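You operate a simulated robot arm through the tools that you are given. There is no shell and no other tool. Be economical: measure what you need, move in short steps, check, and stop when the job is done.

Carry out the task below with a simulated robot arm. There is one attempt and no reset: what you move stays moved.

TASK
Clamp the purple cap on the black stand and set the grey slider at the small hole.
Fine: cap on first, then the grey star knob to HOLD. Put the blue pin in the hole, then move the slider up against it.

It is judged by the outcome, as a careful person would: the job done as asked, and still so three seconds after it is handed in. It fails if anything else is knocked over, pushed out of place, dropped, spilled or broken.

THE ROBOT
A 7-joint arm with a two-finger parallel gripper, fixed in place. Base frame: the origin is at the foot of the arm, x ahead of it, y to its left, z up; the work surface is at about z = 0. Lengths are in m, angles in degrees, forces in N, time in s.
With the tool pointing down near the work surface it reaches from about 0.24 to 0.62 m from the base axis. Its first joint turns from -66.0 to 66.0 degrees. Payload 2.6 kg.
Tool frame: the origin (TCP) lies between the finger pads and is the grasp point; the fingertips stand 0.03 m ahead of it; z points along the fingers, y is the line along which they close. The gripper opens to 0.094 m. The fingers are 0.028 m wide and 0.01 m thick; the gripper's body (0.05 by 0.096 m) begins 0.055 m behind the TCP.
Orientation is that of the tool frame in the base frame, as a unit quaternion [x, y, z, w]. With the fingers straight down and closing along the base's y, the tool's x points along the base's -x, its y along +y and its z along -z.

THE INTERFACE
- The arm moves only by the tool step_arm. Its argument "rows" is one flat list of numbers, 7 for each row, row after row: the shift along the tool's x, y, z in m, then the turn, a rotation vector about the tool's x, y, z in degrees, then the gripper command, from -1 (shut) to 1 (fully open), values between in proportion. In form: [tx, ty, tz, ax, ay, az, grip, tx, ty, tz, ax, ay, az, grip, ...]. A call has 1 to 12 rows; each row shifts and turns the commanded pose from where the row before left it, along the tool's axes as they then stand. A row lasts 0.2 s, in which the tool goes at most 0.05 m and 8.6 degrees; a call with a longer step from one row to the next is refused whole, and so is a gripper value outside its range. A pose out of reach is approached as far as the arm can. The call stops where the force on the tool passes 70 N (or 10 N more than at its start, if that is more) or the arm is blocked; 0.2 s more then pass. The fingers move at their own pace (about 0.072 m/s each) and stop on an object; they squeeze with about 32 N. The grip force told is the motor's: it shows also when the fingers shut on nothing. Time passes only in rows, and 0.2 s behind the last, so rows that do not move let the fingers close. It gives the time, the measured TCP pose, the force on the tool (base axes), the opening and the grip force at its end, in the units of the frame above (readings bear some noise), and new pictures: "views" is both (left out), scene, wrist or none.
- Cameras (640 x 400 px; columns grow to the right, rows downward): "scene" is fixed at [0.0254, 0.4307, 0.5748]; the picture's right is [-0.82, -0.57, 0.00], its down [-0.33, 0.47, -0.82] and it looks along [0.47, -0.67, -0.57] (base axes); focal length 314 px, centre (320, 200). "wrist" rides on the gripper at [-0.037, 0, -0.058] in the tool frame; the picture's right is [0.00, -1.00, 0.00], its down [0.97, 0.00, -0.24] and it looks along [0.24, 0.00, 0.97] (tool axes); focal length 218 px, centre (320, 200).
- locate(camera, pixels): for up to 12 pixels [column, row] of the newest picture of that camera ("zoom" is the newest enlarged one), the place [x, y, z] in the base frame of the surface seen there, good to about 0.002 m, but the place of the scene camera against the robot may be out by one fixed shift of up to 0.018 m in any direction. No time passes.
- zoom(camera, box): a new picture of the part [left, top, right, bottom] of that camera's present view, enlarged. No time passes.
- hand_in(): hands the job in; it is judged then, once.

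Work in short steps. Measure before you move; look again where a grasp or a placing could have gone wrong, and mend it. You have 80 turns and 120 pictures in all, the two below and enlarged ones among them. Open the gripper and draw the arm clear of the work before you hand the job in, unless the task says otherwise; then end with one line.

The tools are called after ">>>" by a JSON object that holds its "method" and its "body". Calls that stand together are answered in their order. step_arm: Moves the arm, as the interface text tells. Its arguments: {"type":"object","properties":{"rows":{"type":"array","items":{"type":"number"}},"views":{"type":"string","enum":["both","scene","wrist","none"]}},"required":["rows"]} The other tools are called the same way: locate (camera, pixels) gives the place of the surface under pixels of a picture; zoom (camera, box) takes an enlarged picture of a part of a camera's view; hand_in () hands the job in.

At the start:

```text
t: 0.0
tool_pos: [0.4138, -0.1781, 0.2629]
orientation: [0.0, 1.0, 0.001, 0.0]
contact_force: [0.1, 0.3, -0.2]
finger_gap: 0.0941
finger_force: 0.1
```

scene: 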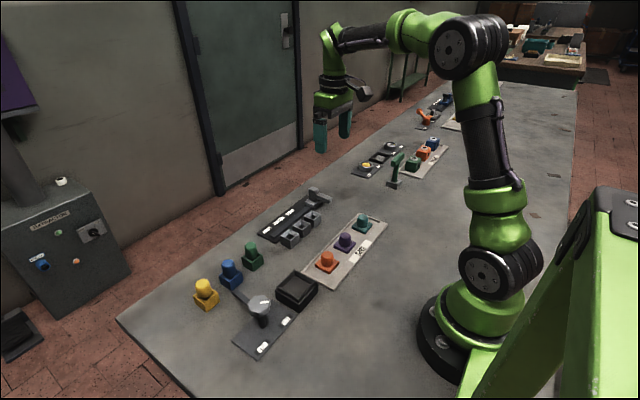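
wrist: 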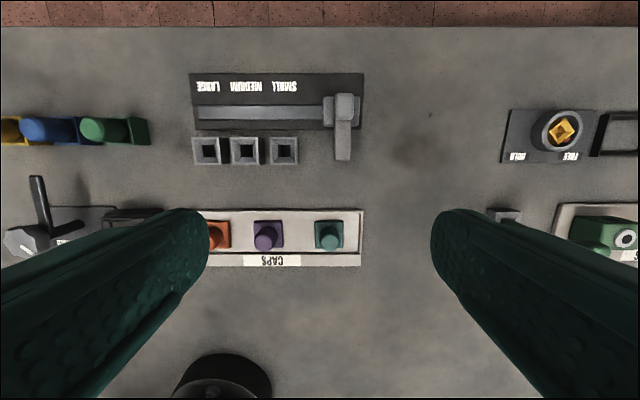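

I'll start by looking closely at the work area in both views.

>>> {"method": "zoom", "body": {"camera": "scene", "box": [180, 170, 400, 370]}}

>>> {"method": "zoom", "body": {"camera": "wrist", "box": [0, 60, 380, 300]}}

>>> {"method": "zoom", "body": {"camera": "scene", "box": [340, 80, 470, 200]}}

```text
2.00 times, centred on (290, 270) of scene
```

zoom: 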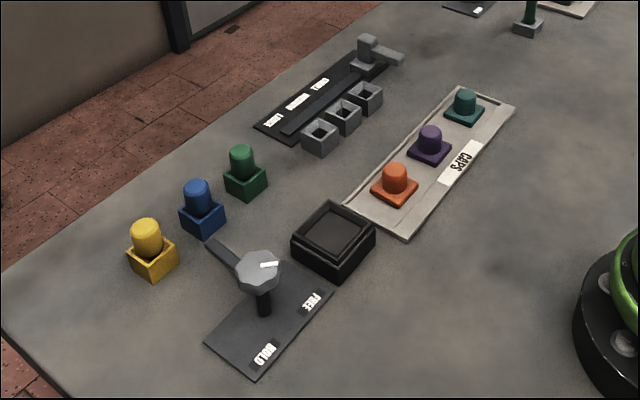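

```text
1.67 times, centred on (190, 180) of wrist
```

zoom: 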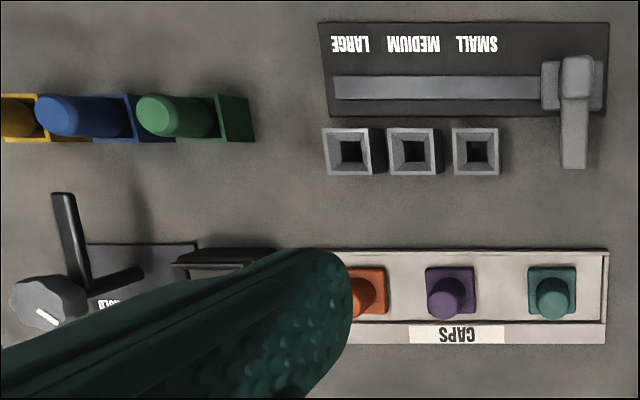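

```text
3.33 times, centred on (405, 140) of scene
```

zoom: 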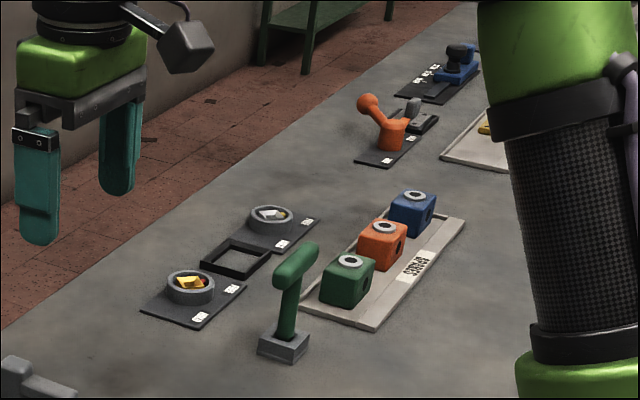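

The station is on the left (+y) side of the view. I'll get rough positions of its parts now.

>>> {"method": "locate", "body": {"camera": "wrist", "pixels": [[206, 152], [246, 152], [285, 152], [342, 155], [345, 105], [268, 237], [268, 228], [38, 130], [105, 130], [25, 238], [328, 235], [217, 237]]}}

>>> {"method": "locate", "body": {"camera": "scene", "pixels": [[345, 238], [296, 287], [260, 303], [229, 267], [250, 250], [205, 287], [270, 345], [312, 214], [313, 189], [240, 295], [292, 238], [364, 218]]}}

>>> {"method": "step_arm", "body": {"rows": [0, 0.045, 0, 0, 0, 0, 1, 0, 0.045, 0, 0, 0, 0, 1, 0, 0.045, 0, 0, 0, 0, 1, 0, 0.045, 0, 0, 0, 0, 1, 0, 0, 0, 0, 0, 0, 1]}}

```text
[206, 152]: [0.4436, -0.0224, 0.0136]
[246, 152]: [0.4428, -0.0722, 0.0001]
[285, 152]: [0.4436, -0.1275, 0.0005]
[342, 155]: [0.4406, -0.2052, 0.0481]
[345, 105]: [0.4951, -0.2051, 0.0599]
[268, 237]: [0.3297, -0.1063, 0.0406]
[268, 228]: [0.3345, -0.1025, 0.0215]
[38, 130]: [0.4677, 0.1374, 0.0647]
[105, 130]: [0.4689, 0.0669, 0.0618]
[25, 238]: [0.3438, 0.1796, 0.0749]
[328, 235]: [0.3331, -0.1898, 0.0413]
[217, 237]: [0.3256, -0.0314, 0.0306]
```

```text
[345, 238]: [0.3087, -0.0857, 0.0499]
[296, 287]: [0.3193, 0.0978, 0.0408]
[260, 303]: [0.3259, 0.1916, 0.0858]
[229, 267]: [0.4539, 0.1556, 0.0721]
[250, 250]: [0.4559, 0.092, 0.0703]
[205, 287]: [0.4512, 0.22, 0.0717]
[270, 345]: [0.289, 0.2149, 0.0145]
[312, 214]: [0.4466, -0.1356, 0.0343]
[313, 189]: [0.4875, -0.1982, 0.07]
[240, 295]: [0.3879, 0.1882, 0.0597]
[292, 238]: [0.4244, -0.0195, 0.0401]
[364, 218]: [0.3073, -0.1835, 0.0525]
```

```text
t: 1.2
tool_pos: [0.4146, 0.001, 0.263]
orientation: [0.0, 1.0, 0.0, 0.001]
contact_force: [-0.9, -0.6, 0.1]
finger_gap: 0.0942
finger_force: 0.0
```

scene: 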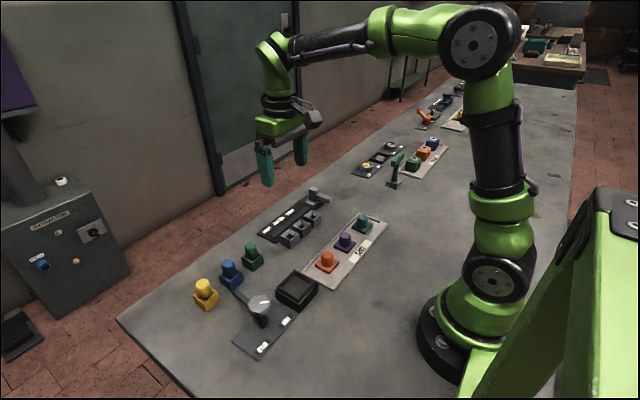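
wrist: 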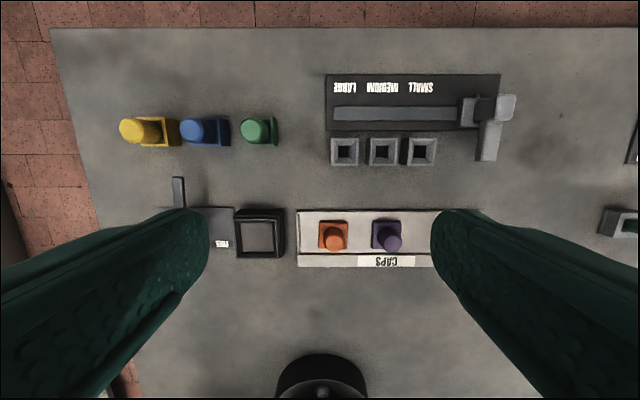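

The fingers hide the knob. I'll move over the stand and clamp area and look there.

>>> {"method": "step_arm", "body": {"rows": [0.02, 0.045, 0, 0, 0, 0, 1, 0.02, 0.045, 0, 0, 0, 0, 1, 0.03, 0.03, 0, 0, 0, 0, 1, 0, 0, 0, 0, 0, 0, 1]}}

>>> {"method": "zoom", "body": {"camera": "wrist", "box": [180, 60, 460, 240]}}

```text
t: 2.2
tool_pos: [0.3457, 0.1231, 0.2642]
orientation: [0.0, 1.0, -0.001, 0.0]
contact_force: [0.2, -0.5, 0.0]
finger_gap: 0.094
finger_force: 0.0
```

scene: 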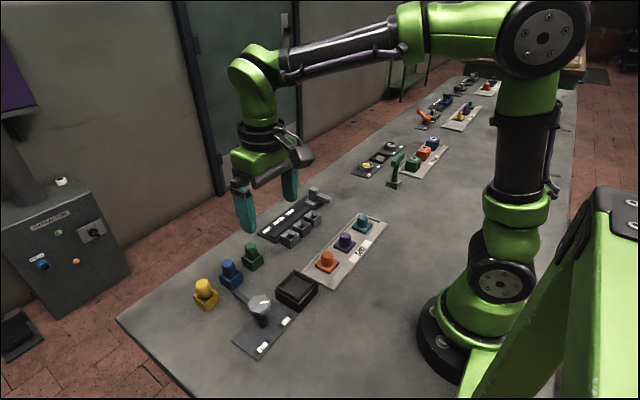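
wrist: 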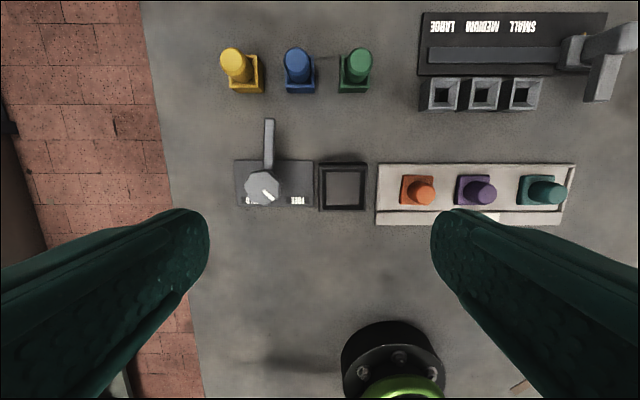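

```text
2.22 times, centred on (320, 150) of wrist
```

zoom: 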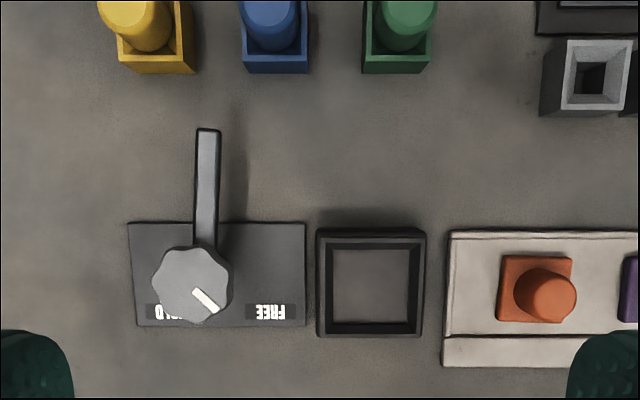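

The knob's white mark is at FREE. A turn of about 90° clockwise, seen from above, takes it to HOLD and swings the bar over the stand. I'll measure the parts next.

>>> {"method": "locate", "body": {"camera": "wrist", "pixels": [[262, 189], [268, 125], [269, 150], [343, 188], [322, 188], [364, 188], [343, 167], [343, 207], [250, 186], [276, 186], [262, 175], [262, 203]]}}

>>> {"method": "locate", "body": {"camera": "wrist", "pixels": [[485, 190], [460, 178], [460, 202], [478, 178], [297, 61], [297, 50], [287, 90], [315, 90], [437, 203], [402, 178], [525, 94], [445, 94]]}}

>>> {"method": "zoom", "body": {"camera": "scene", "box": [190, 225, 330, 365]}}

>>> {"method": "zoom", "body": {"camera": "wrist", "box": [370, 0, 630, 230]}}

```text
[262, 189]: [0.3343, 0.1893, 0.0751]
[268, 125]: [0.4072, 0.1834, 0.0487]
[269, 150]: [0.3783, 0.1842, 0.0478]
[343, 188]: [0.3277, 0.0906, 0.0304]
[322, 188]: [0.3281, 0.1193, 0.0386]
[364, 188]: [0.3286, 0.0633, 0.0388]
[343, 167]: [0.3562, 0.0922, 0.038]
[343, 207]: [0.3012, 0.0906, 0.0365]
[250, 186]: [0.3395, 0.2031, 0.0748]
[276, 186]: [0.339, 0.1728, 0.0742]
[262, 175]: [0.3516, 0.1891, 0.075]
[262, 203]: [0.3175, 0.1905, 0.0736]
```

```text
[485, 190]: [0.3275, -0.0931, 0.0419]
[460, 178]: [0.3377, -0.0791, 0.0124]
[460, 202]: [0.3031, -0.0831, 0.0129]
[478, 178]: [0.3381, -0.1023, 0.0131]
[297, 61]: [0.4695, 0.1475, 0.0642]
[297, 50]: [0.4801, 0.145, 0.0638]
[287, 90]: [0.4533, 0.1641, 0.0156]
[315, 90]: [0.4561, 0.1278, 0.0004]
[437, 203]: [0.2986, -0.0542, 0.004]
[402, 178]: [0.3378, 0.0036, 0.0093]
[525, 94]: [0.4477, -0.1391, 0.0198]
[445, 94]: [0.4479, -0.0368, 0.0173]
```

```text
2.86 times, centred on (260, 295) of scene
```

zoom: 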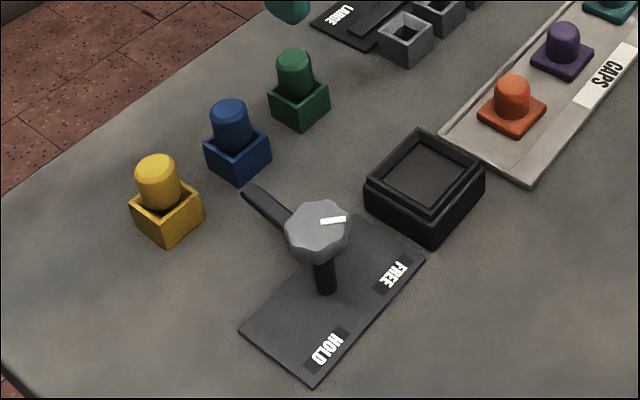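

```text
1.74 times, centred on (500, 115) of wrist
```

zoom: 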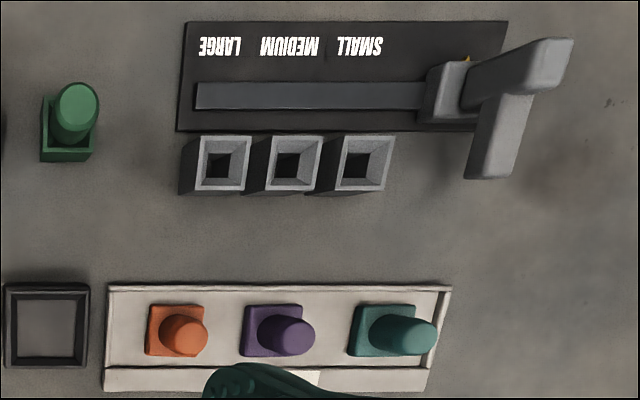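

Next I'll go over the purple cap for a closer look before grasping it.

>>> {"method": "step_arm", "body": {"rows": [0.005, -0.044, 0, 0, 0, 0, 1, 0.005, -0.044, 0, 0, 0, 0, 1, 0.005, -0.044, -0.0, 0, 0, 0, 1, 0.005, -0.044, 0.02, 0, 0, 0, 1, 0.003, -0.044, 0.03, 0, 0, 0, 1, 0, 0, 0.03, 0, 0, 0, 1, 0, 0, 0, 0, 0, 0, 1], "views": "wrist"}}

```text
refused: row 5 steps farther than a row can; nothing moved
```

>>> {"method": "step_arm", "body": {"rows": [0.005, -0.044, 0, 0, 0, 0, 1, 0.005, -0.044, 0, 0, 0, 0, 1, 0.005, -0.044, -0.0, 0, 0, 0, 1, 0.005, -0.044, 0.02, 0, 0, 0, 1, 0.003, -0.044, 0.02, 0, 0, 0, 1, 0, 0, 0.04, 0, 0, 0, 1, 0, 0, 0, 0, 0, 0, 1], "views": "wrist"}}

```text
t: 3.8
tool_pos: [0.3213, -0.0968, 0.1816]
orientation: [0.0, 1.0, 0.0, 0.001]
contact_force: [-0.4, 0.2, -0.6]
finger_gap: 0.0939
finger_force: 0.1
```

wrist: 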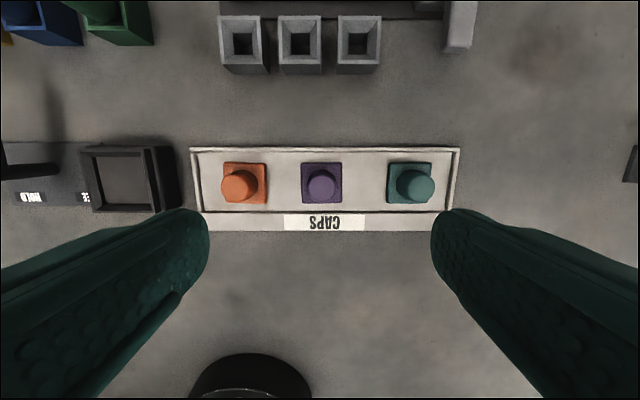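

>>> {"method": "locate", "body": {"camera": "wrist", "pixels": [[321, 186], [321, 166], [304, 166], [339, 166], [304, 200], [339, 200], [309, 186], [334, 186], [321, 198], [321, 173]]}}

>>> {"method": "zoom", "body": {"camera": "wrist", "box": [270, 140, 370, 240]}}

```text
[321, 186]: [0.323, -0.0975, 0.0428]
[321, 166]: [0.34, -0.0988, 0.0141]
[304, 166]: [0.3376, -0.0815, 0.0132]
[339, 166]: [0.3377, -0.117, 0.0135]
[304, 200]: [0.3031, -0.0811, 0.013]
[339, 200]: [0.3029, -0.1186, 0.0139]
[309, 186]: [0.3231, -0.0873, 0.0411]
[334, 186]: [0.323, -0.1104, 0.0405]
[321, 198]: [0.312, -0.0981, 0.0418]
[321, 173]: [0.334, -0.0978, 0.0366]
```

```text
4.00 times, centred on (320, 190) of wrist
```

zoom: 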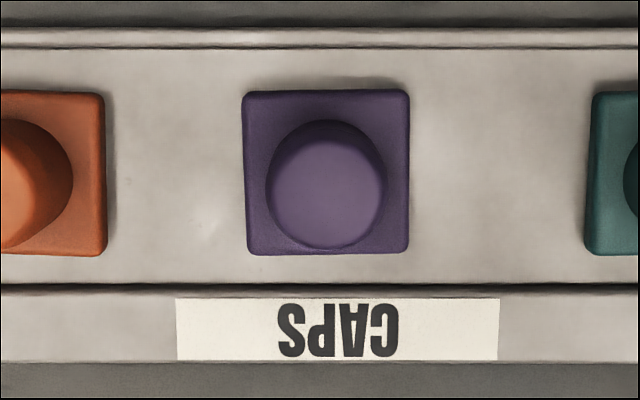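

The cap centre is at about (0.3215, -0.0988) and its peg is about 25 mm across. I'll narrow the fingers so they miss the neighbouring caps, go down and grip the peg.

>>> {"method": "step_arm", "body": {"rows": [0, -0.002, 0.01, 0, 0, 0, 0.064, 0, 0, 0.02, 0, 0, 0, 0.064, 0, 0, 0.03, 0, 0, 0, 0.064, 0, 0, 0.04, 0, 0, 0, 0.064, 0, 0, 0.0336, 0, 0, 0, 0.064, 0, 0, 0, 0, 0, 0, 0.064], "views": "wrist"}}

```text
t: 5.2
tool_pos: [0.3207, -0.0995, 0.0468]
orientation: [0.0, 1.0, 0.001, 0.001]
contact_force: [-0.1, -1.1, -0.6]
finger_gap: 0.0498
finger_force: 0.1
```

wrist: 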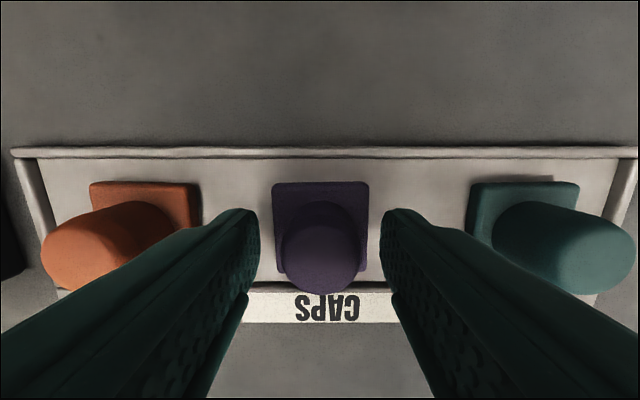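

Both fingers straddle the peg cleanly. I'll close on it and lift.

>>> {"method": "step_arm", "body": {"rows": [0, 0, 0, 0, 0, 0, -1, 0, 0, 0, 0, 0, 0, -1, 0, 0, 0, 0, 0, 0, -1, 0, 0, -0.03, 0, 0, 0, -1, 0, 0, -0.04, 0, 0, 0, -1, 0, 0, -0.04, 0, 0, 0, -1, 0, 0, 0, 0, 0, 0, -1]}}

```text
t: 6.8
tool_pos: [0.3223, -0.0998, 0.1583]
orientation: [0.0, 1.0, 0.0, 0.0]
contact_force: [-0.3, 0.8, 0.0]
finger_gap: 0.0282
finger_force: 32.3
```

scene: 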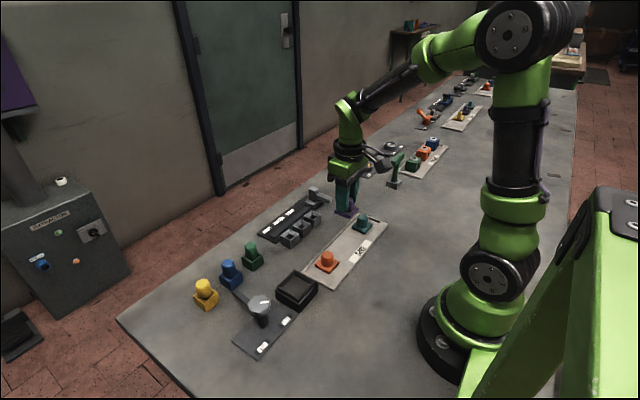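
wrist: 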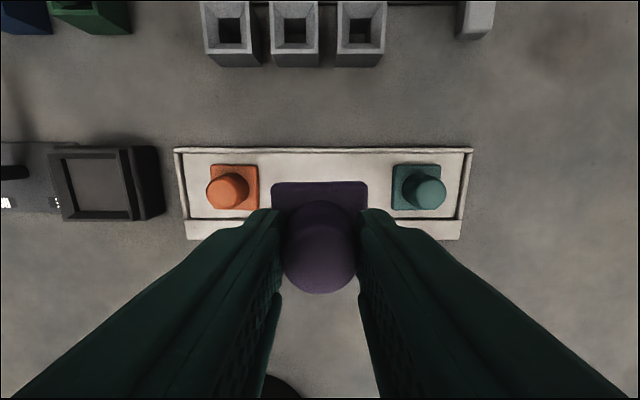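

The cap is held (gap 28 mm). I'll carry it over to the stand.

>>> {"method": "step_arm", "body": {"rows": [-0.0016, 0.04, 0, 0, 0, 0, -1, -0.0016, 0.04, 0, 0, 0, 0, -1, -0.0016, 0.04, 0, 0, 0, 0, -1, -0.0016, 0.04, 0, 0, 0, 0, -1, 0, 0.031, 0, 0, 0, 0, -1, 0, 0, 0.03, 0, 0, 0, -1, 0, 0, 0, 0, 0, 0, -1]}}

>>> {"method": "zoom", "body": {"camera": "scene", "box": [220, 200, 380, 360]}}

```text
t: 8.4
tool_pos: [0.3274, 0.0913, 0.1278]
orientation: [0.0, 1.0, 0.0, 0.0]
contact_force: [-0.3, 0.3, -0.2]
finger_gap: 0.0284
finger_force: 32.2
```

scene: 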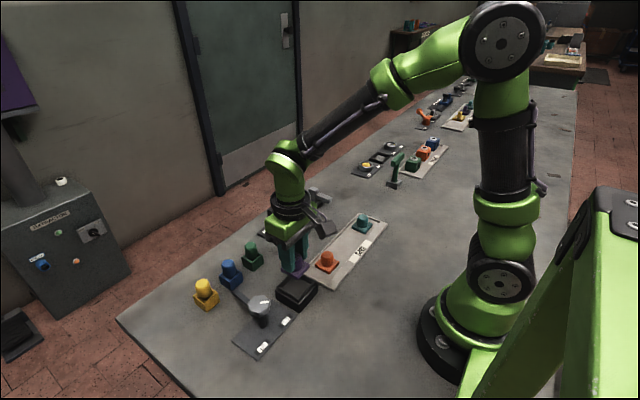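
wrist: 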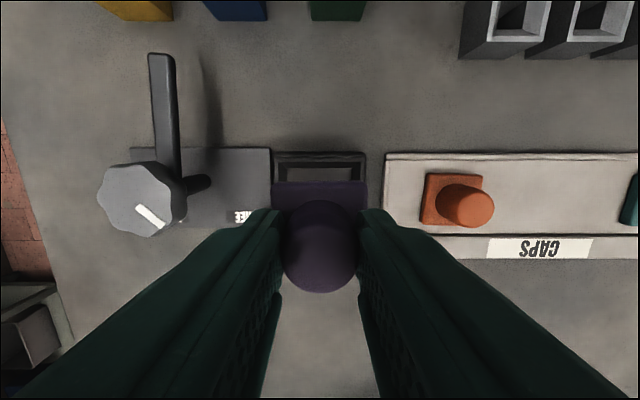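

```text
2.50 times, centred on (300, 280) of scene
```

zoom: 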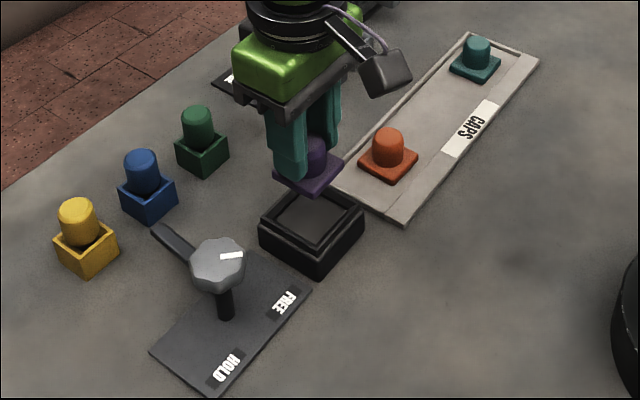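

>>> {"method": "locate", "body": {"camera": "wrist", "pixels": [[320, 153], [320, 156], [320, 165], [320, 176], [276, 165], [364, 165], [283, 172], [357, 172], [320, 186]]}}

>>> {"method": "zoom", "body": {"camera": "wrist", "box": [260, 140, 380, 230]}}

```text
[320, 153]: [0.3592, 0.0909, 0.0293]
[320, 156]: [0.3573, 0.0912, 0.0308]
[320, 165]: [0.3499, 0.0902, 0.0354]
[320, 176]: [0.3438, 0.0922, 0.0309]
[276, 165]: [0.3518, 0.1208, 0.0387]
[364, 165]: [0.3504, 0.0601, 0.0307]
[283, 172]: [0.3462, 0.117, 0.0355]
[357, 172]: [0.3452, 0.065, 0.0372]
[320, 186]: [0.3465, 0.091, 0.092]
```

```text
4.44 times, centred on (320, 185) of wrist
```

zoom: 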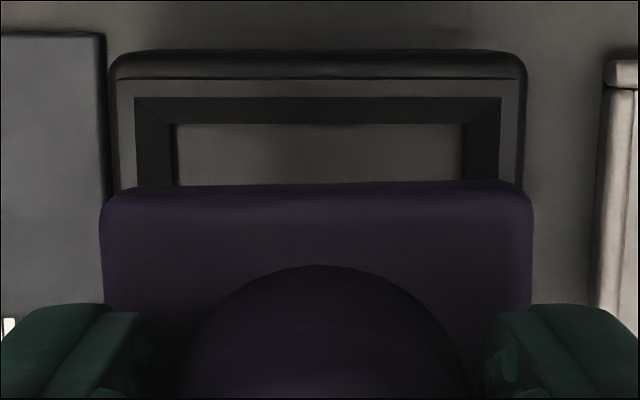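

The cap is lined up in y, and I'll correct x by 1.3 mm. Then I'll lower it into the pocket.

>>> {"method": "step_arm", "body": {"rows": [-0.0013, 0, 0.02, 0, 0, 0, -1, 0, 0, 0.02, 0, 0, 0, -1, 0, 0, 0.006, 0, 0, 0, -1, 0, 0, 0.004, 0, 0, 0, -1, 0, 0, 0.003, 0, 0, 0, -1, 0, 0, 0.0015, 0, 0, 0, -1, 0, 0, 0, 0, 0, 0, -1]}}

>>> {"method": "zoom", "body": {"camera": "scene", "box": [220, 220, 360, 340]}}

```text
t: 10.0
tool_pos: [0.3303, 0.0915, 0.0723]
orientation: [-0.001, 1.0, 0.0, 0.0]
contact_force: [-4.7, 2.7, 1.9]
finger_gap: 0.0284
finger_force: 32.3
```

scene: 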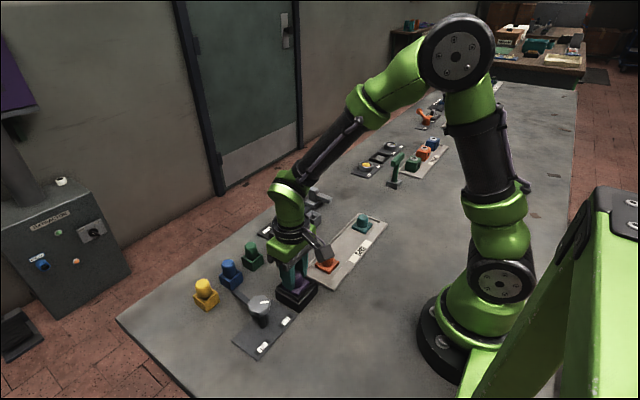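
wrist: 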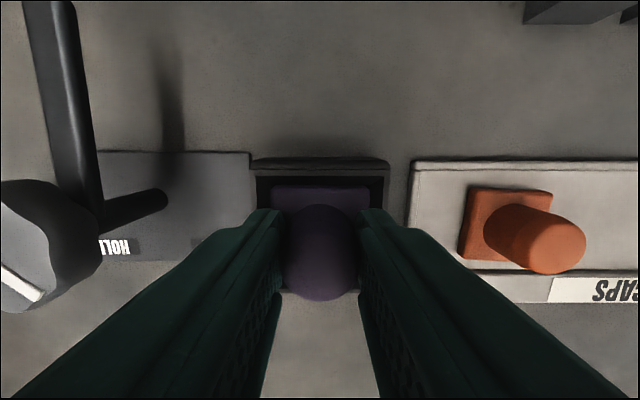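

```text
3.33 times, centred on (290, 280) of scene
```

zoom: 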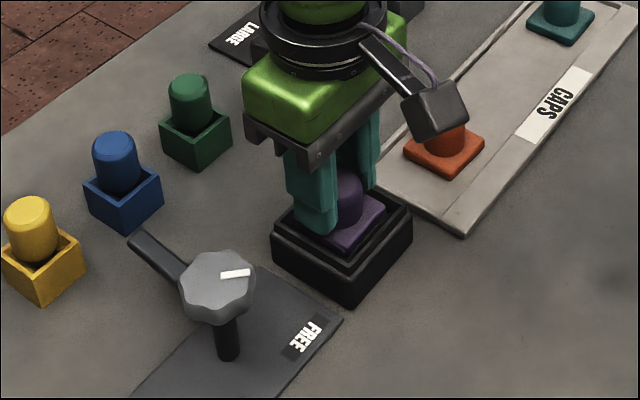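

The cap sits in the pocket with only light contact. I'll release a little, lift and check.

>>> {"method": "step_arm", "body": {"rows": [0, 0, 0, 0, 0, 0, 0.0, 0, 0, 0, 0, 0, 0, 0.0, 0, 0, -0.03, 0, 0, 0, 0.0, 0, 0, -0.04, 0, 0, 0, 0.0, 0, 0, -0.04, 0, 0, 0, 0.0, 0, 0, -0.02, 0, 0, 0, 0, 0, 0, 0, 0, 0, 0, 0], "views": "wrist"}}

>>> {"method": "locate", "body": {"camera": "wrist", "pixels": [[320, 185], [320, 165], [303, 167], [337, 167], [303, 200], [337, 200]]}}

>>> {"method": "zoom", "body": {"camera": "scene", "box": [220, 220, 360, 340]}}

```text
t: 11.6
tool_pos: [0.3294, 0.09, 0.2046]
orientation: [0.0, 1.0, 0.0, 0.001]
contact_force: [0.9, 0.0, -0.6]
finger_gap: 0.0472
finger_force: 0.0
```

wrist: 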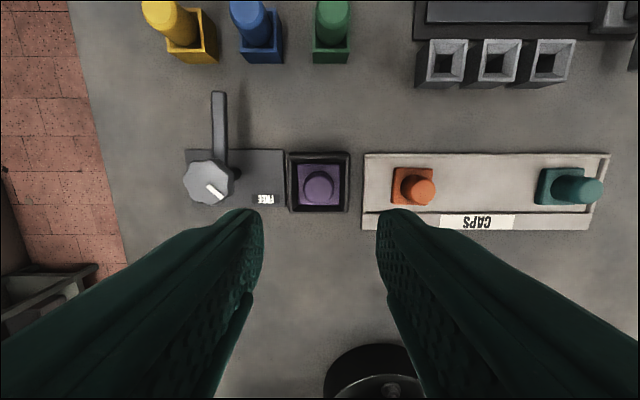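

```text
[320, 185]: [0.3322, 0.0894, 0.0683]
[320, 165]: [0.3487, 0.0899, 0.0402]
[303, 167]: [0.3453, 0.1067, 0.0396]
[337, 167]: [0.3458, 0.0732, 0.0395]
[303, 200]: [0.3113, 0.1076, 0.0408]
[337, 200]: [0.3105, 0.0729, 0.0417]
```

```text
3.33 times, centred on (290, 280) of scene
```

zoom: 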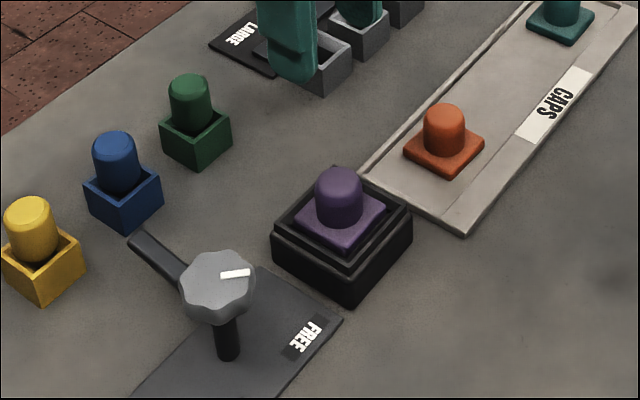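

The cap is seated flat (base top at z = 0.040). Next I'll go over the knob.

>>> {"method": "step_arm", "body": {"rows": [0, 0.045, 0, 0, 0, 0, 0.5, -0.003, 0.045, 0, 0, 0, 0, 0.5, 0, 0.008, 0.02, 0, 0, 0, 0.5, 0, 0, 0.01, 0, 0, 0, 0.5, 0, 0, 0, 0, 0, 0, 0.5], "views": "wrist"}}

>>> {"method": "zoom", "body": {"camera": "wrist", "box": [240, 80, 400, 240]}}

```text
t: 12.8
tool_pos: [0.3313, 0.1879, 0.1719]
orientation: [-0.001, 1.0, 0.0, 0.0]
contact_force: [0.1, -0.6, -0.1]
finger_gap: 0.0704
finger_force: 0.0
```

wrist: 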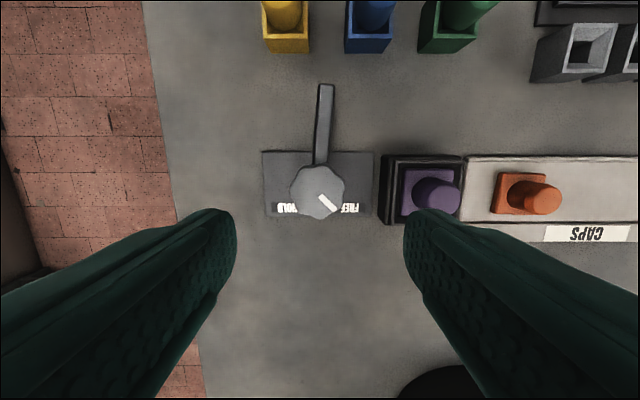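

```text
2.50 times, centred on (320, 160) of wrist
```

zoom: 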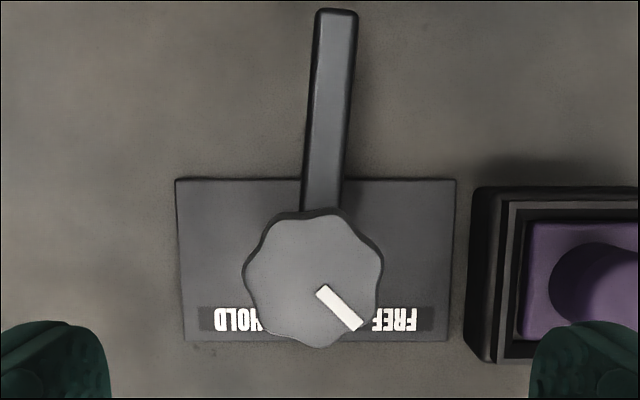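

>>> {"method": "locate", "body": {"camera": "zoom", "pixels": [[313, 278], [246, 278], [382, 278], [313, 215], [313, 342], [237, 320], [400, 320], [336, 15], [325, 120], [318, 195], [325, 292], [355, 325]]}}

>>> {"method": "zoom", "body": {"camera": "scene", "box": [215, 260, 325, 360]}}

```text
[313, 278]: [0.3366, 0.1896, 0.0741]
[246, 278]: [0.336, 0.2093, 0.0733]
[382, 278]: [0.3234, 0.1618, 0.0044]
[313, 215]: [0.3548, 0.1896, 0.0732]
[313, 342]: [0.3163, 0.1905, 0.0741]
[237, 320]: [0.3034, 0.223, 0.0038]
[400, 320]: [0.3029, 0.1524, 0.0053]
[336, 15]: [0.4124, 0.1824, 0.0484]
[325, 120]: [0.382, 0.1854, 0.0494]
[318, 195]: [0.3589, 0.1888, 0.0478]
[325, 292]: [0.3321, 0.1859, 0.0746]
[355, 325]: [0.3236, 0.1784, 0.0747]
```

```text
4.00 times, centred on (270, 310) of scene
```

zoom: 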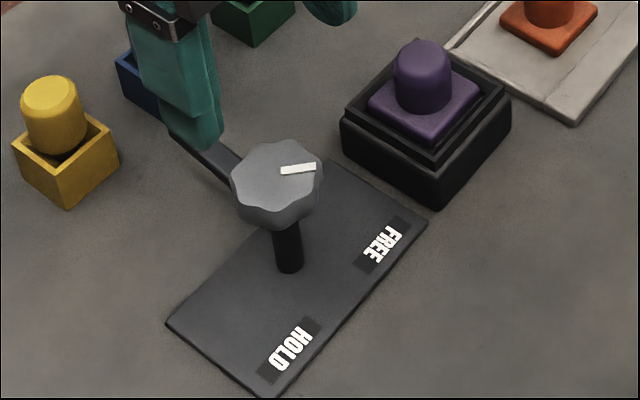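

The knob axis is at about (0.3355, 0.190), and HOLD is about 93° clockwise from FREE. I'll centre over it and pre-turn the gripper by -46° so the turn stays within the wrist's range.

>>> {"method": "step_arm", "body": {"rows": [-0.0042, 0.002, 0, 0, 0, 0, 0.5, 0, 0, 0, 0, 0, -8, 0.5, 0, 0, 0, 0, 0, -8, 0.5, 0, 0, 0, 0, 0, -8, 0.5, 0, 0, 0, 0, 0, -8, 0.5, 0, 0, 0, 0, 0, -8, 0.5, 0, 0, 0, 0, 0, -6, 0.5, 0, 0, 0.03, 0, 0, 0, 0.5, 0, 0, 0.02, 0, 0, 0, 0.5, 0, 0, 0, 0, 0, 0, 0.5], "views": "wrist"}}

```text
t: 15.0
tool_pos: [0.3353, 0.1896, 0.1238]
orientation: [-0.39, 0.921, 0.001, 0.001]
contact_force: [0.5, -0.4, 0.4]
finger_gap: 0.0706
finger_force: 0.1
```

wrist: 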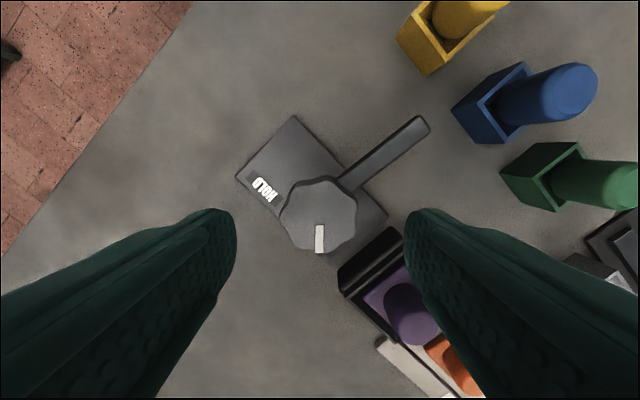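

The pointer now lines up with the tool's x and the knob is centred. I'll descend and grip.

>>> {"method": "step_arm", "body": {"rows": [0, 0, 0.02, 0, 0, 0, 0.3, 0, 0, 0.018, 0, 0, 0, 0.3, 0, 0, 0, 0, 0, 0, 0.3, 0, 0, 0, 0, 0, 0, -1, 0, 0, 0, 0, 0, 0, -1, 0, 0, 0, 0, 0, 0, -1]}}

>>> {"method": "zoom", "body": {"camera": "scene", "box": [200, 240, 330, 360]}}

```text
t: 16.4
tool_pos: [0.3347, 0.1899, 0.087]
orientation: [-0.391, 0.92, 0.001, -0.001]
contact_force: [-8.9, 8.5, -2.1]
finger_gap: 0.0404
finger_force: 45.3
```

scene: 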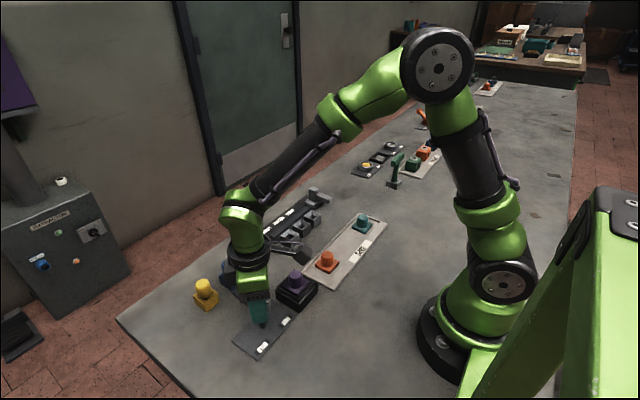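
wrist: 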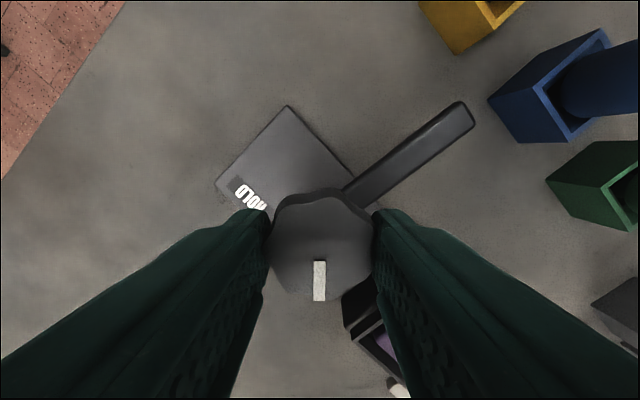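

```text
3.33 times, centred on (265, 300) of scene
```

zoom: 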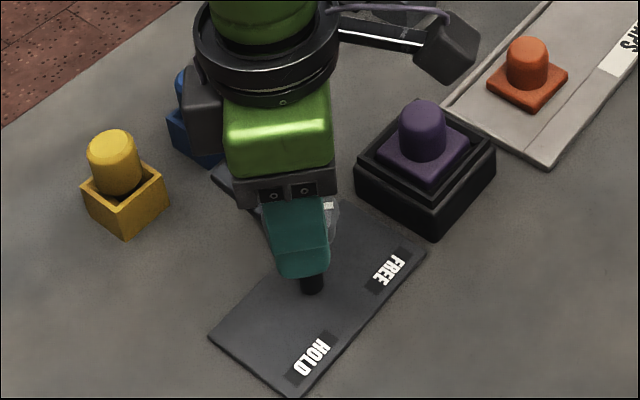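

The knob is gripped. I'll turn it halfway and check.

>>> {"method": "step_arm", "body": {"rows": [0, 0, 0, 0, 0, 8, -1, 0, 0, 0, 0, 0, 8, -1, 0, 0, 0, 0, 0, 8, -1, 0, 0, 0, 0, 0, 8, -1, 0, 0, 0, 0, 0, 8, -1, 0, 0, 0, 0, 0, 6, -1, 0, 0, 0, 0, 0, 0, -1], "views": "wrist"}}

```text
t: 18.0
tool_pos: [0.3344, 0.1901, 0.0856]
orientation: [0.002, 1.0, -0.001, -0.003]
contact_force: [-21.4, -7.2, 14.1]
finger_gap: 0.0405
finger_force: 44.7
```

wrist: 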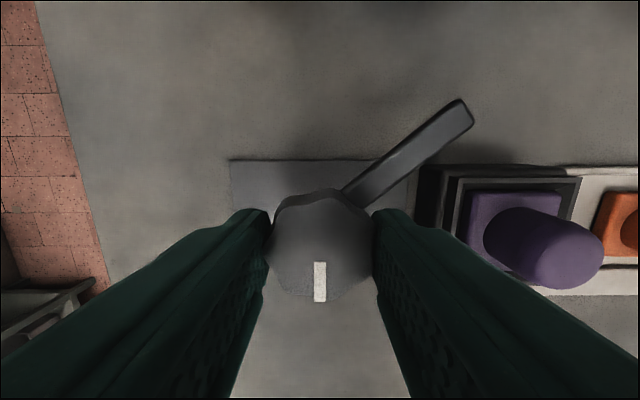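

The knob turns along with the fingers. There's a side force of about 21 N in -x, so I'll relieve it by shifting slightly and continue.

>>> {"method": "step_arm", "body": {"rows": [0.0015, 0, -0.0005, 0, 0, 0, -1, 0, 0, 0, 0, 0, 8, -1, 0, 0, 0, 0, 0, 8, -1, 0, 0, 0, 0, 0, 8, -1, 0, 0, 0, 0, 0, 8, -1, 0, 0, 0, 0, 0, 0, -1]}}

>>> {"method": "zoom", "body": {"camera": "scene", "box": [200, 240, 330, 360]}}

```text
t: 19.4
tool_pos: [0.3348, 0.1908, 0.0852]
orientation: [0.277, 0.961, -0.001, 0.0]
contact_force: [-6.4, -13.2, -14.8]
finger_gap: 0.0406
finger_force: 44.5
```

scene: 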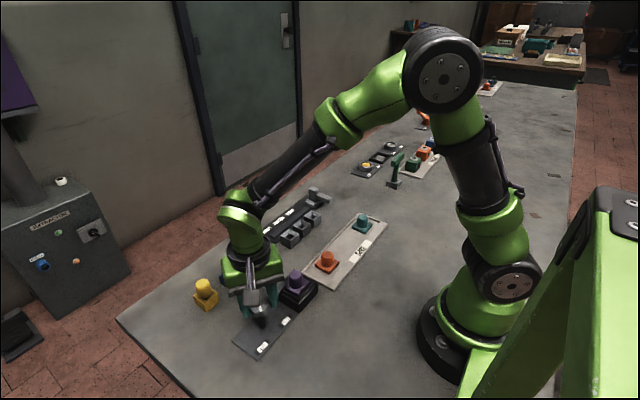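
wrist: 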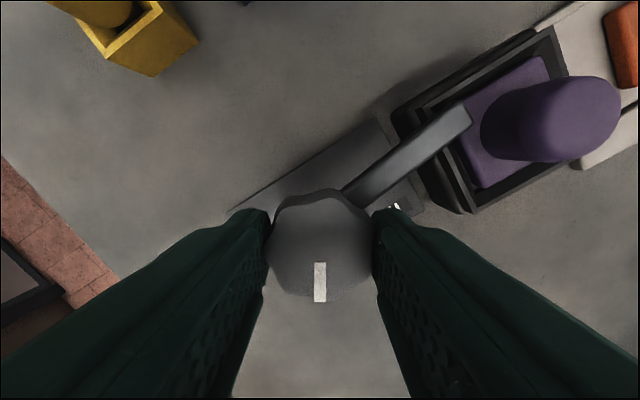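

```text
3.33 times, centred on (265, 300) of scene
```

zoom: 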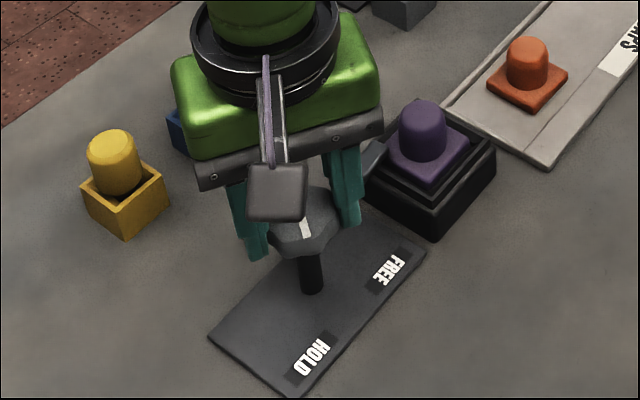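

The bar is coming over the cap's base. I'll turn the last 15° or so.

>>> {"method": "step_arm", "body": {"rows": [0, 0, 0, 0, 0, 5, -1, 0, 0, 0, 0, 0, 5, -1, 0, 0, 0, 0, 0, 5, -1, 0, 0, 0, 0, 0, 0, -1]}}

>>> {"method": "zoom", "body": {"camera": "scene", "box": [200, 240, 330, 360]}}

```text
t: 20.4
tool_pos: [0.3349, 0.1894, 0.0852]
orientation: [0.397, 0.918, 0.0, 0.001]
contact_force: [1.6, -16.7, -17.7]
finger_gap: 0.0406
finger_force: 45.0
```

scene: 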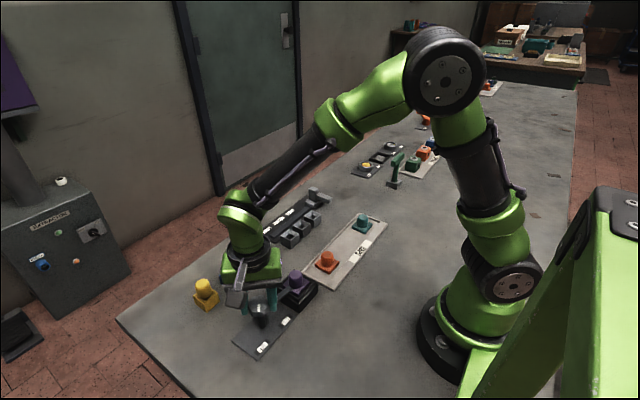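
wrist: 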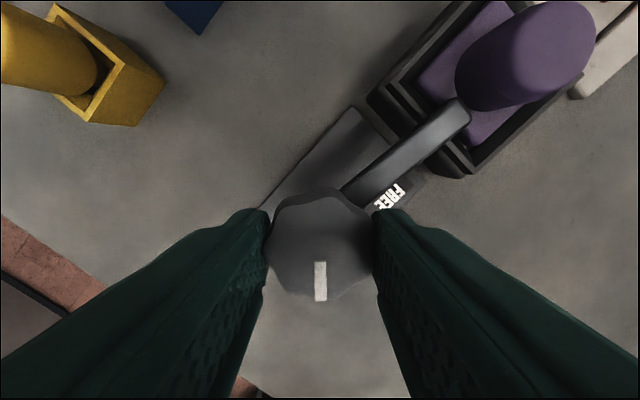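

```text
3.33 times, centred on (265, 300) of scene
```

zoom: 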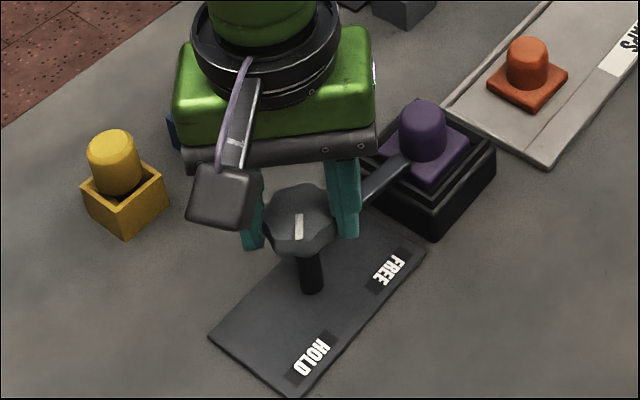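

The pointer is at about 133°, toward HOLD at about 135°, and the bar lies over the cap. I'll release, lift and check.

>>> {"method": "step_arm", "body": {"rows": [0, 0, 0, 0, 0, 0, 0.3, 0, 0, 0, 0, 0, 0, 0.3, 0, 0, -0.03, 0, 0, 0, 0.3, 0, 0, -0.04, 0, 0, 0, 0.3, 0, 0, -0.03, 0, 0, -8, 0.3, 0, 0, 0, 0, 0, -8, 0.3, 0, 0, 0, 0, 0, -8, 0.3, 0, 0, 0, 0, 0, -8, 0.3, 0, 0, 0, 0, 0, -8, 0.3, 0, 0, 0, 0, 0, -6.8, 0.3, 0, 0, 0, 0, 0, 0, 0.3]}}

>>> {"method": "zoom", "body": {"camera": "wrist", "box": [240, 80, 480, 240]}}

>>> {"method": "zoom", "body": {"camera": "scene", "box": [200, 240, 330, 360]}}

```text
t: 22.8
tool_pos: [0.334, 0.1917, 0.1868]
orientation: [0.0, 1.0, 0.0, 0.001]
contact_force: [-0.3, -0.7, -0.1]
finger_gap: 0.0612
finger_force: 0.1
```

scene: 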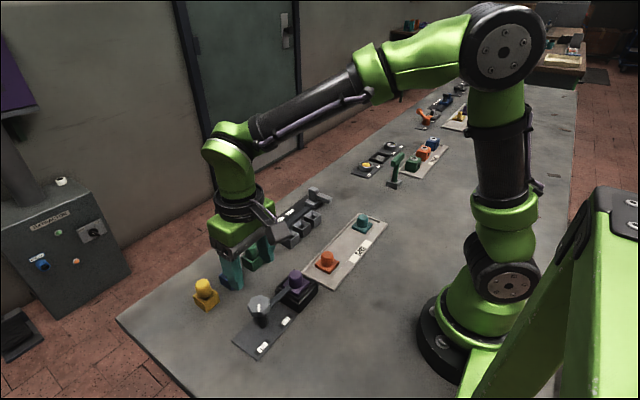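
wrist: 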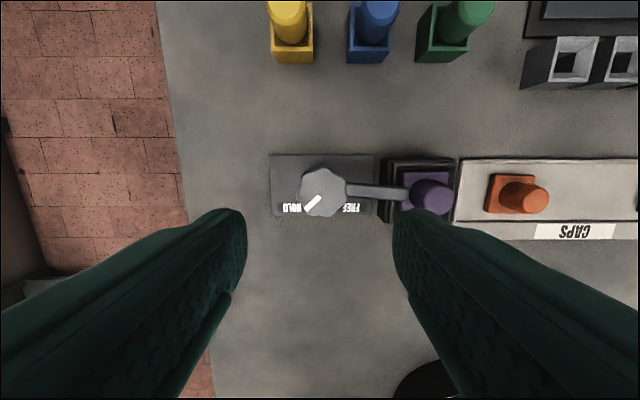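

```text
2.50 times, centred on (360, 160) of wrist
```

zoom: 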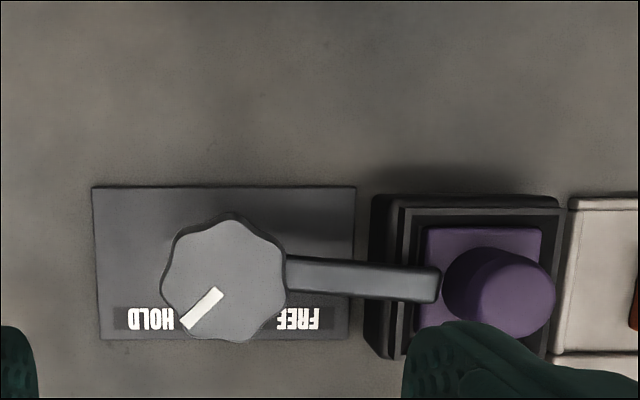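

```text
3.33 times, centred on (265, 300) of scene
```

zoom: 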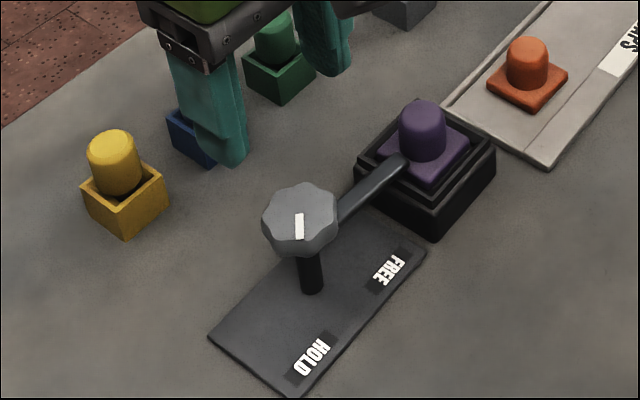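

The pointer is at HOLD and the bar lies over the cap base against the peg. Next I'll go above the blue pin.

>>> {"method": "locate", "body": {"camera": "zoom", "pixels": [[365, 190], [400, 162], [435, 165], [420, 110]]}}

>>> {"method": "step_arm", "body": {"rows": [-0.03, -0.01, -0.01, 0, 0, 0, 0.3, -0.035, -0.01, 0, 0, 0, 0, 0.3, -0.035, -0.01, 0, 0, 0, 0, 0.3, -0.033, -0.015, 0, 0, 0, 0, 0.3, 0, 0, 0, 0, 0, 0, 0.3], "views": "wrist"}}

>>> {"method": "zoom", "body": {"camera": "wrist", "box": [240, 120, 400, 240]}}

```text
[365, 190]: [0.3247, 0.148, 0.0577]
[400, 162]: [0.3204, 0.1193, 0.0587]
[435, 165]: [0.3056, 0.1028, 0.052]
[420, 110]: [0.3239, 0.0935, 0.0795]
```

```text
t: 24.0
tool_pos: [0.4683, 0.1463, 0.1943]
orientation: [0.002, 1.0, 0.0, 0.0]
contact_force: [0.5, 0.1, -0.5]
finger_gap: 0.0613
finger_force: 0.0
```

wrist: 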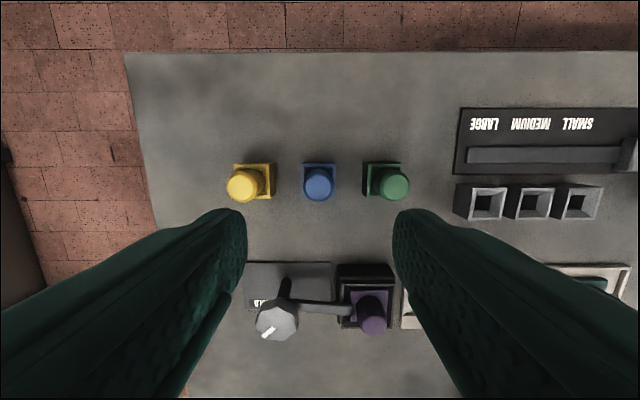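

```text
3.33 times, centred on (320, 180) of wrist
```

zoom: 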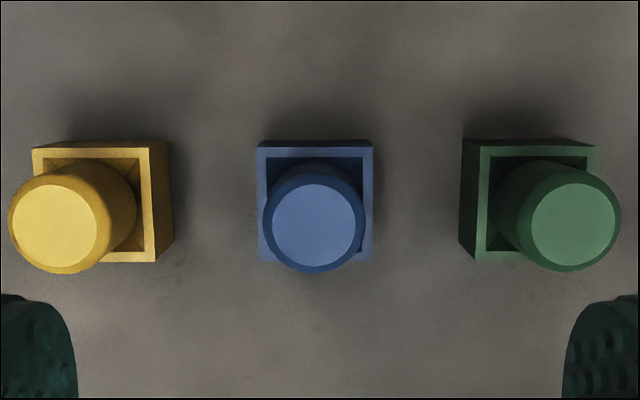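

>>> {"method": "locate", "body": {"camera": "zoom", "pixels": [[313, 225], [266, 225], [360, 225], [313, 186], [313, 268], [261, 150], [370, 150], [261, 240], [368, 255], [314, 150]]}}

```text
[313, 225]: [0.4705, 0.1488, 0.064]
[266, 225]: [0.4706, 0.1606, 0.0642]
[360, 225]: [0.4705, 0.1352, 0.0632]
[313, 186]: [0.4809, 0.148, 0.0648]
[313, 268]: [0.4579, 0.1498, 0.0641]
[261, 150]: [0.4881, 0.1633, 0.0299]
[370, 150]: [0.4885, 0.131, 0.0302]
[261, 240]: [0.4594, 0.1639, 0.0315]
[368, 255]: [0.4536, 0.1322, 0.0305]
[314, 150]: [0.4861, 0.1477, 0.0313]
```

The blue pin's centre is at (0.4705, 0.148), its diameter is 26 mm and its top is at z = 0.064. I'll go down and grip it above the holder rim.

>>> {"method": "step_arm", "body": {"rows": [-0.0022, 0.0015, 0.03, 0, 0, 0, 0.2, 0, 0, 0.04, 0, 0, 0, 0.2, 0, 0, 0.04, 0, 0, 0, 0.2, 0, 0, 0.018, 0, 0, 0, 0.2, 0, 0, 0, 0, 0, 0, 0.2, 0, 0, 0, 0, 0, 0, -1, 0, 0, 0, 0, 0, 0, -1, 0, 0, 0, 0, 0, 0, -1], "views": "wrist"}}

```text
t: 25.8
tool_pos: [0.4712, 0.1481, 0.0676]
orientation: [0.002, 1.0, -0.001, 0.0]
contact_force: [0.3, -0.9, 0.2]
finger_gap: 0.0269
finger_force: 31.7
```

wrist: 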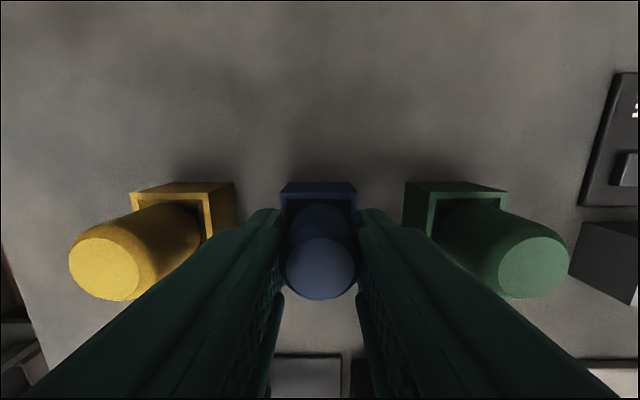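

The pin is gripped (27 mm). I'll lift it straight up.

>>> {"method": "step_arm", "body": {"rows": [0, 0, -0.02, 0, 0, 0, -1, 0, 0, -0.03, 0, 0, 0, -1, 0, 0, -0.04, 0, 0, 0, -1, 0, 0, -0.03, 0, 0, 0, -1, 0, 0, 0, 0, 0, 0, -1]}}

>>> {"method": "zoom", "body": {"camera": "scene", "box": [180, 160, 340, 300]}}

```text
t: 27.0
tool_pos: [0.47, 0.1468, 0.191]
orientation: [0.002, 1.0, 0.001, 0.0]
contact_force: [-0.3, 0.0, -1.0]
finger_gap: 0.0265
finger_force: 32.1
```

scene: 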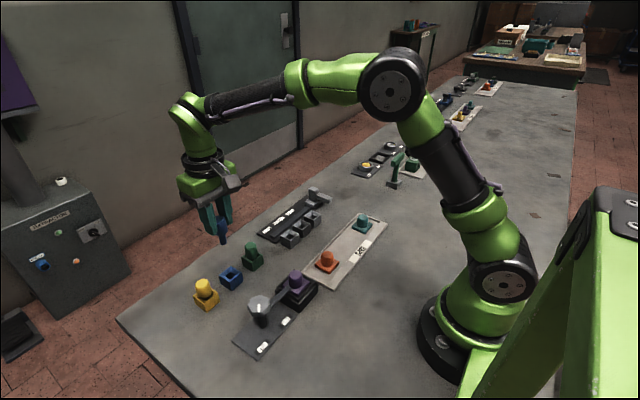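
wrist: 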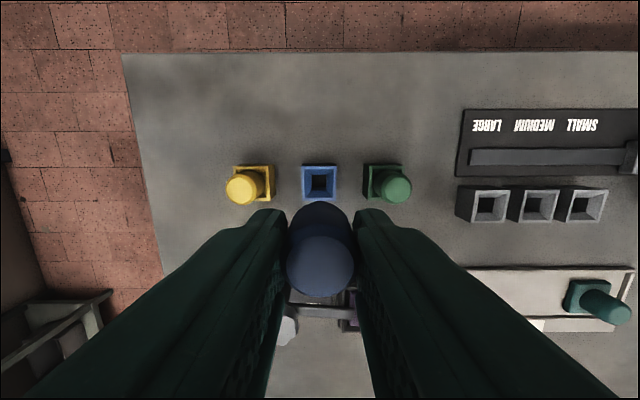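

```text
2.86 times, centred on (260, 230) of scene
```

zoom: 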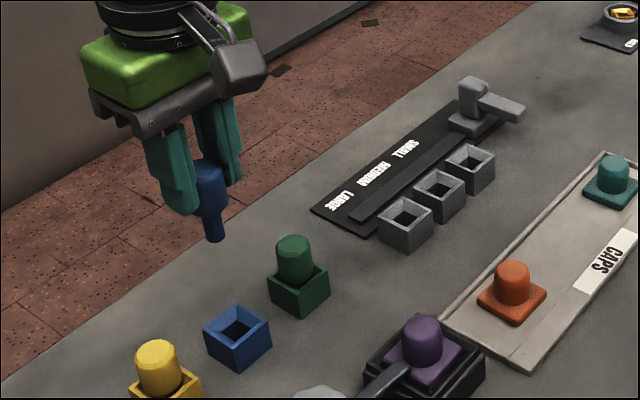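

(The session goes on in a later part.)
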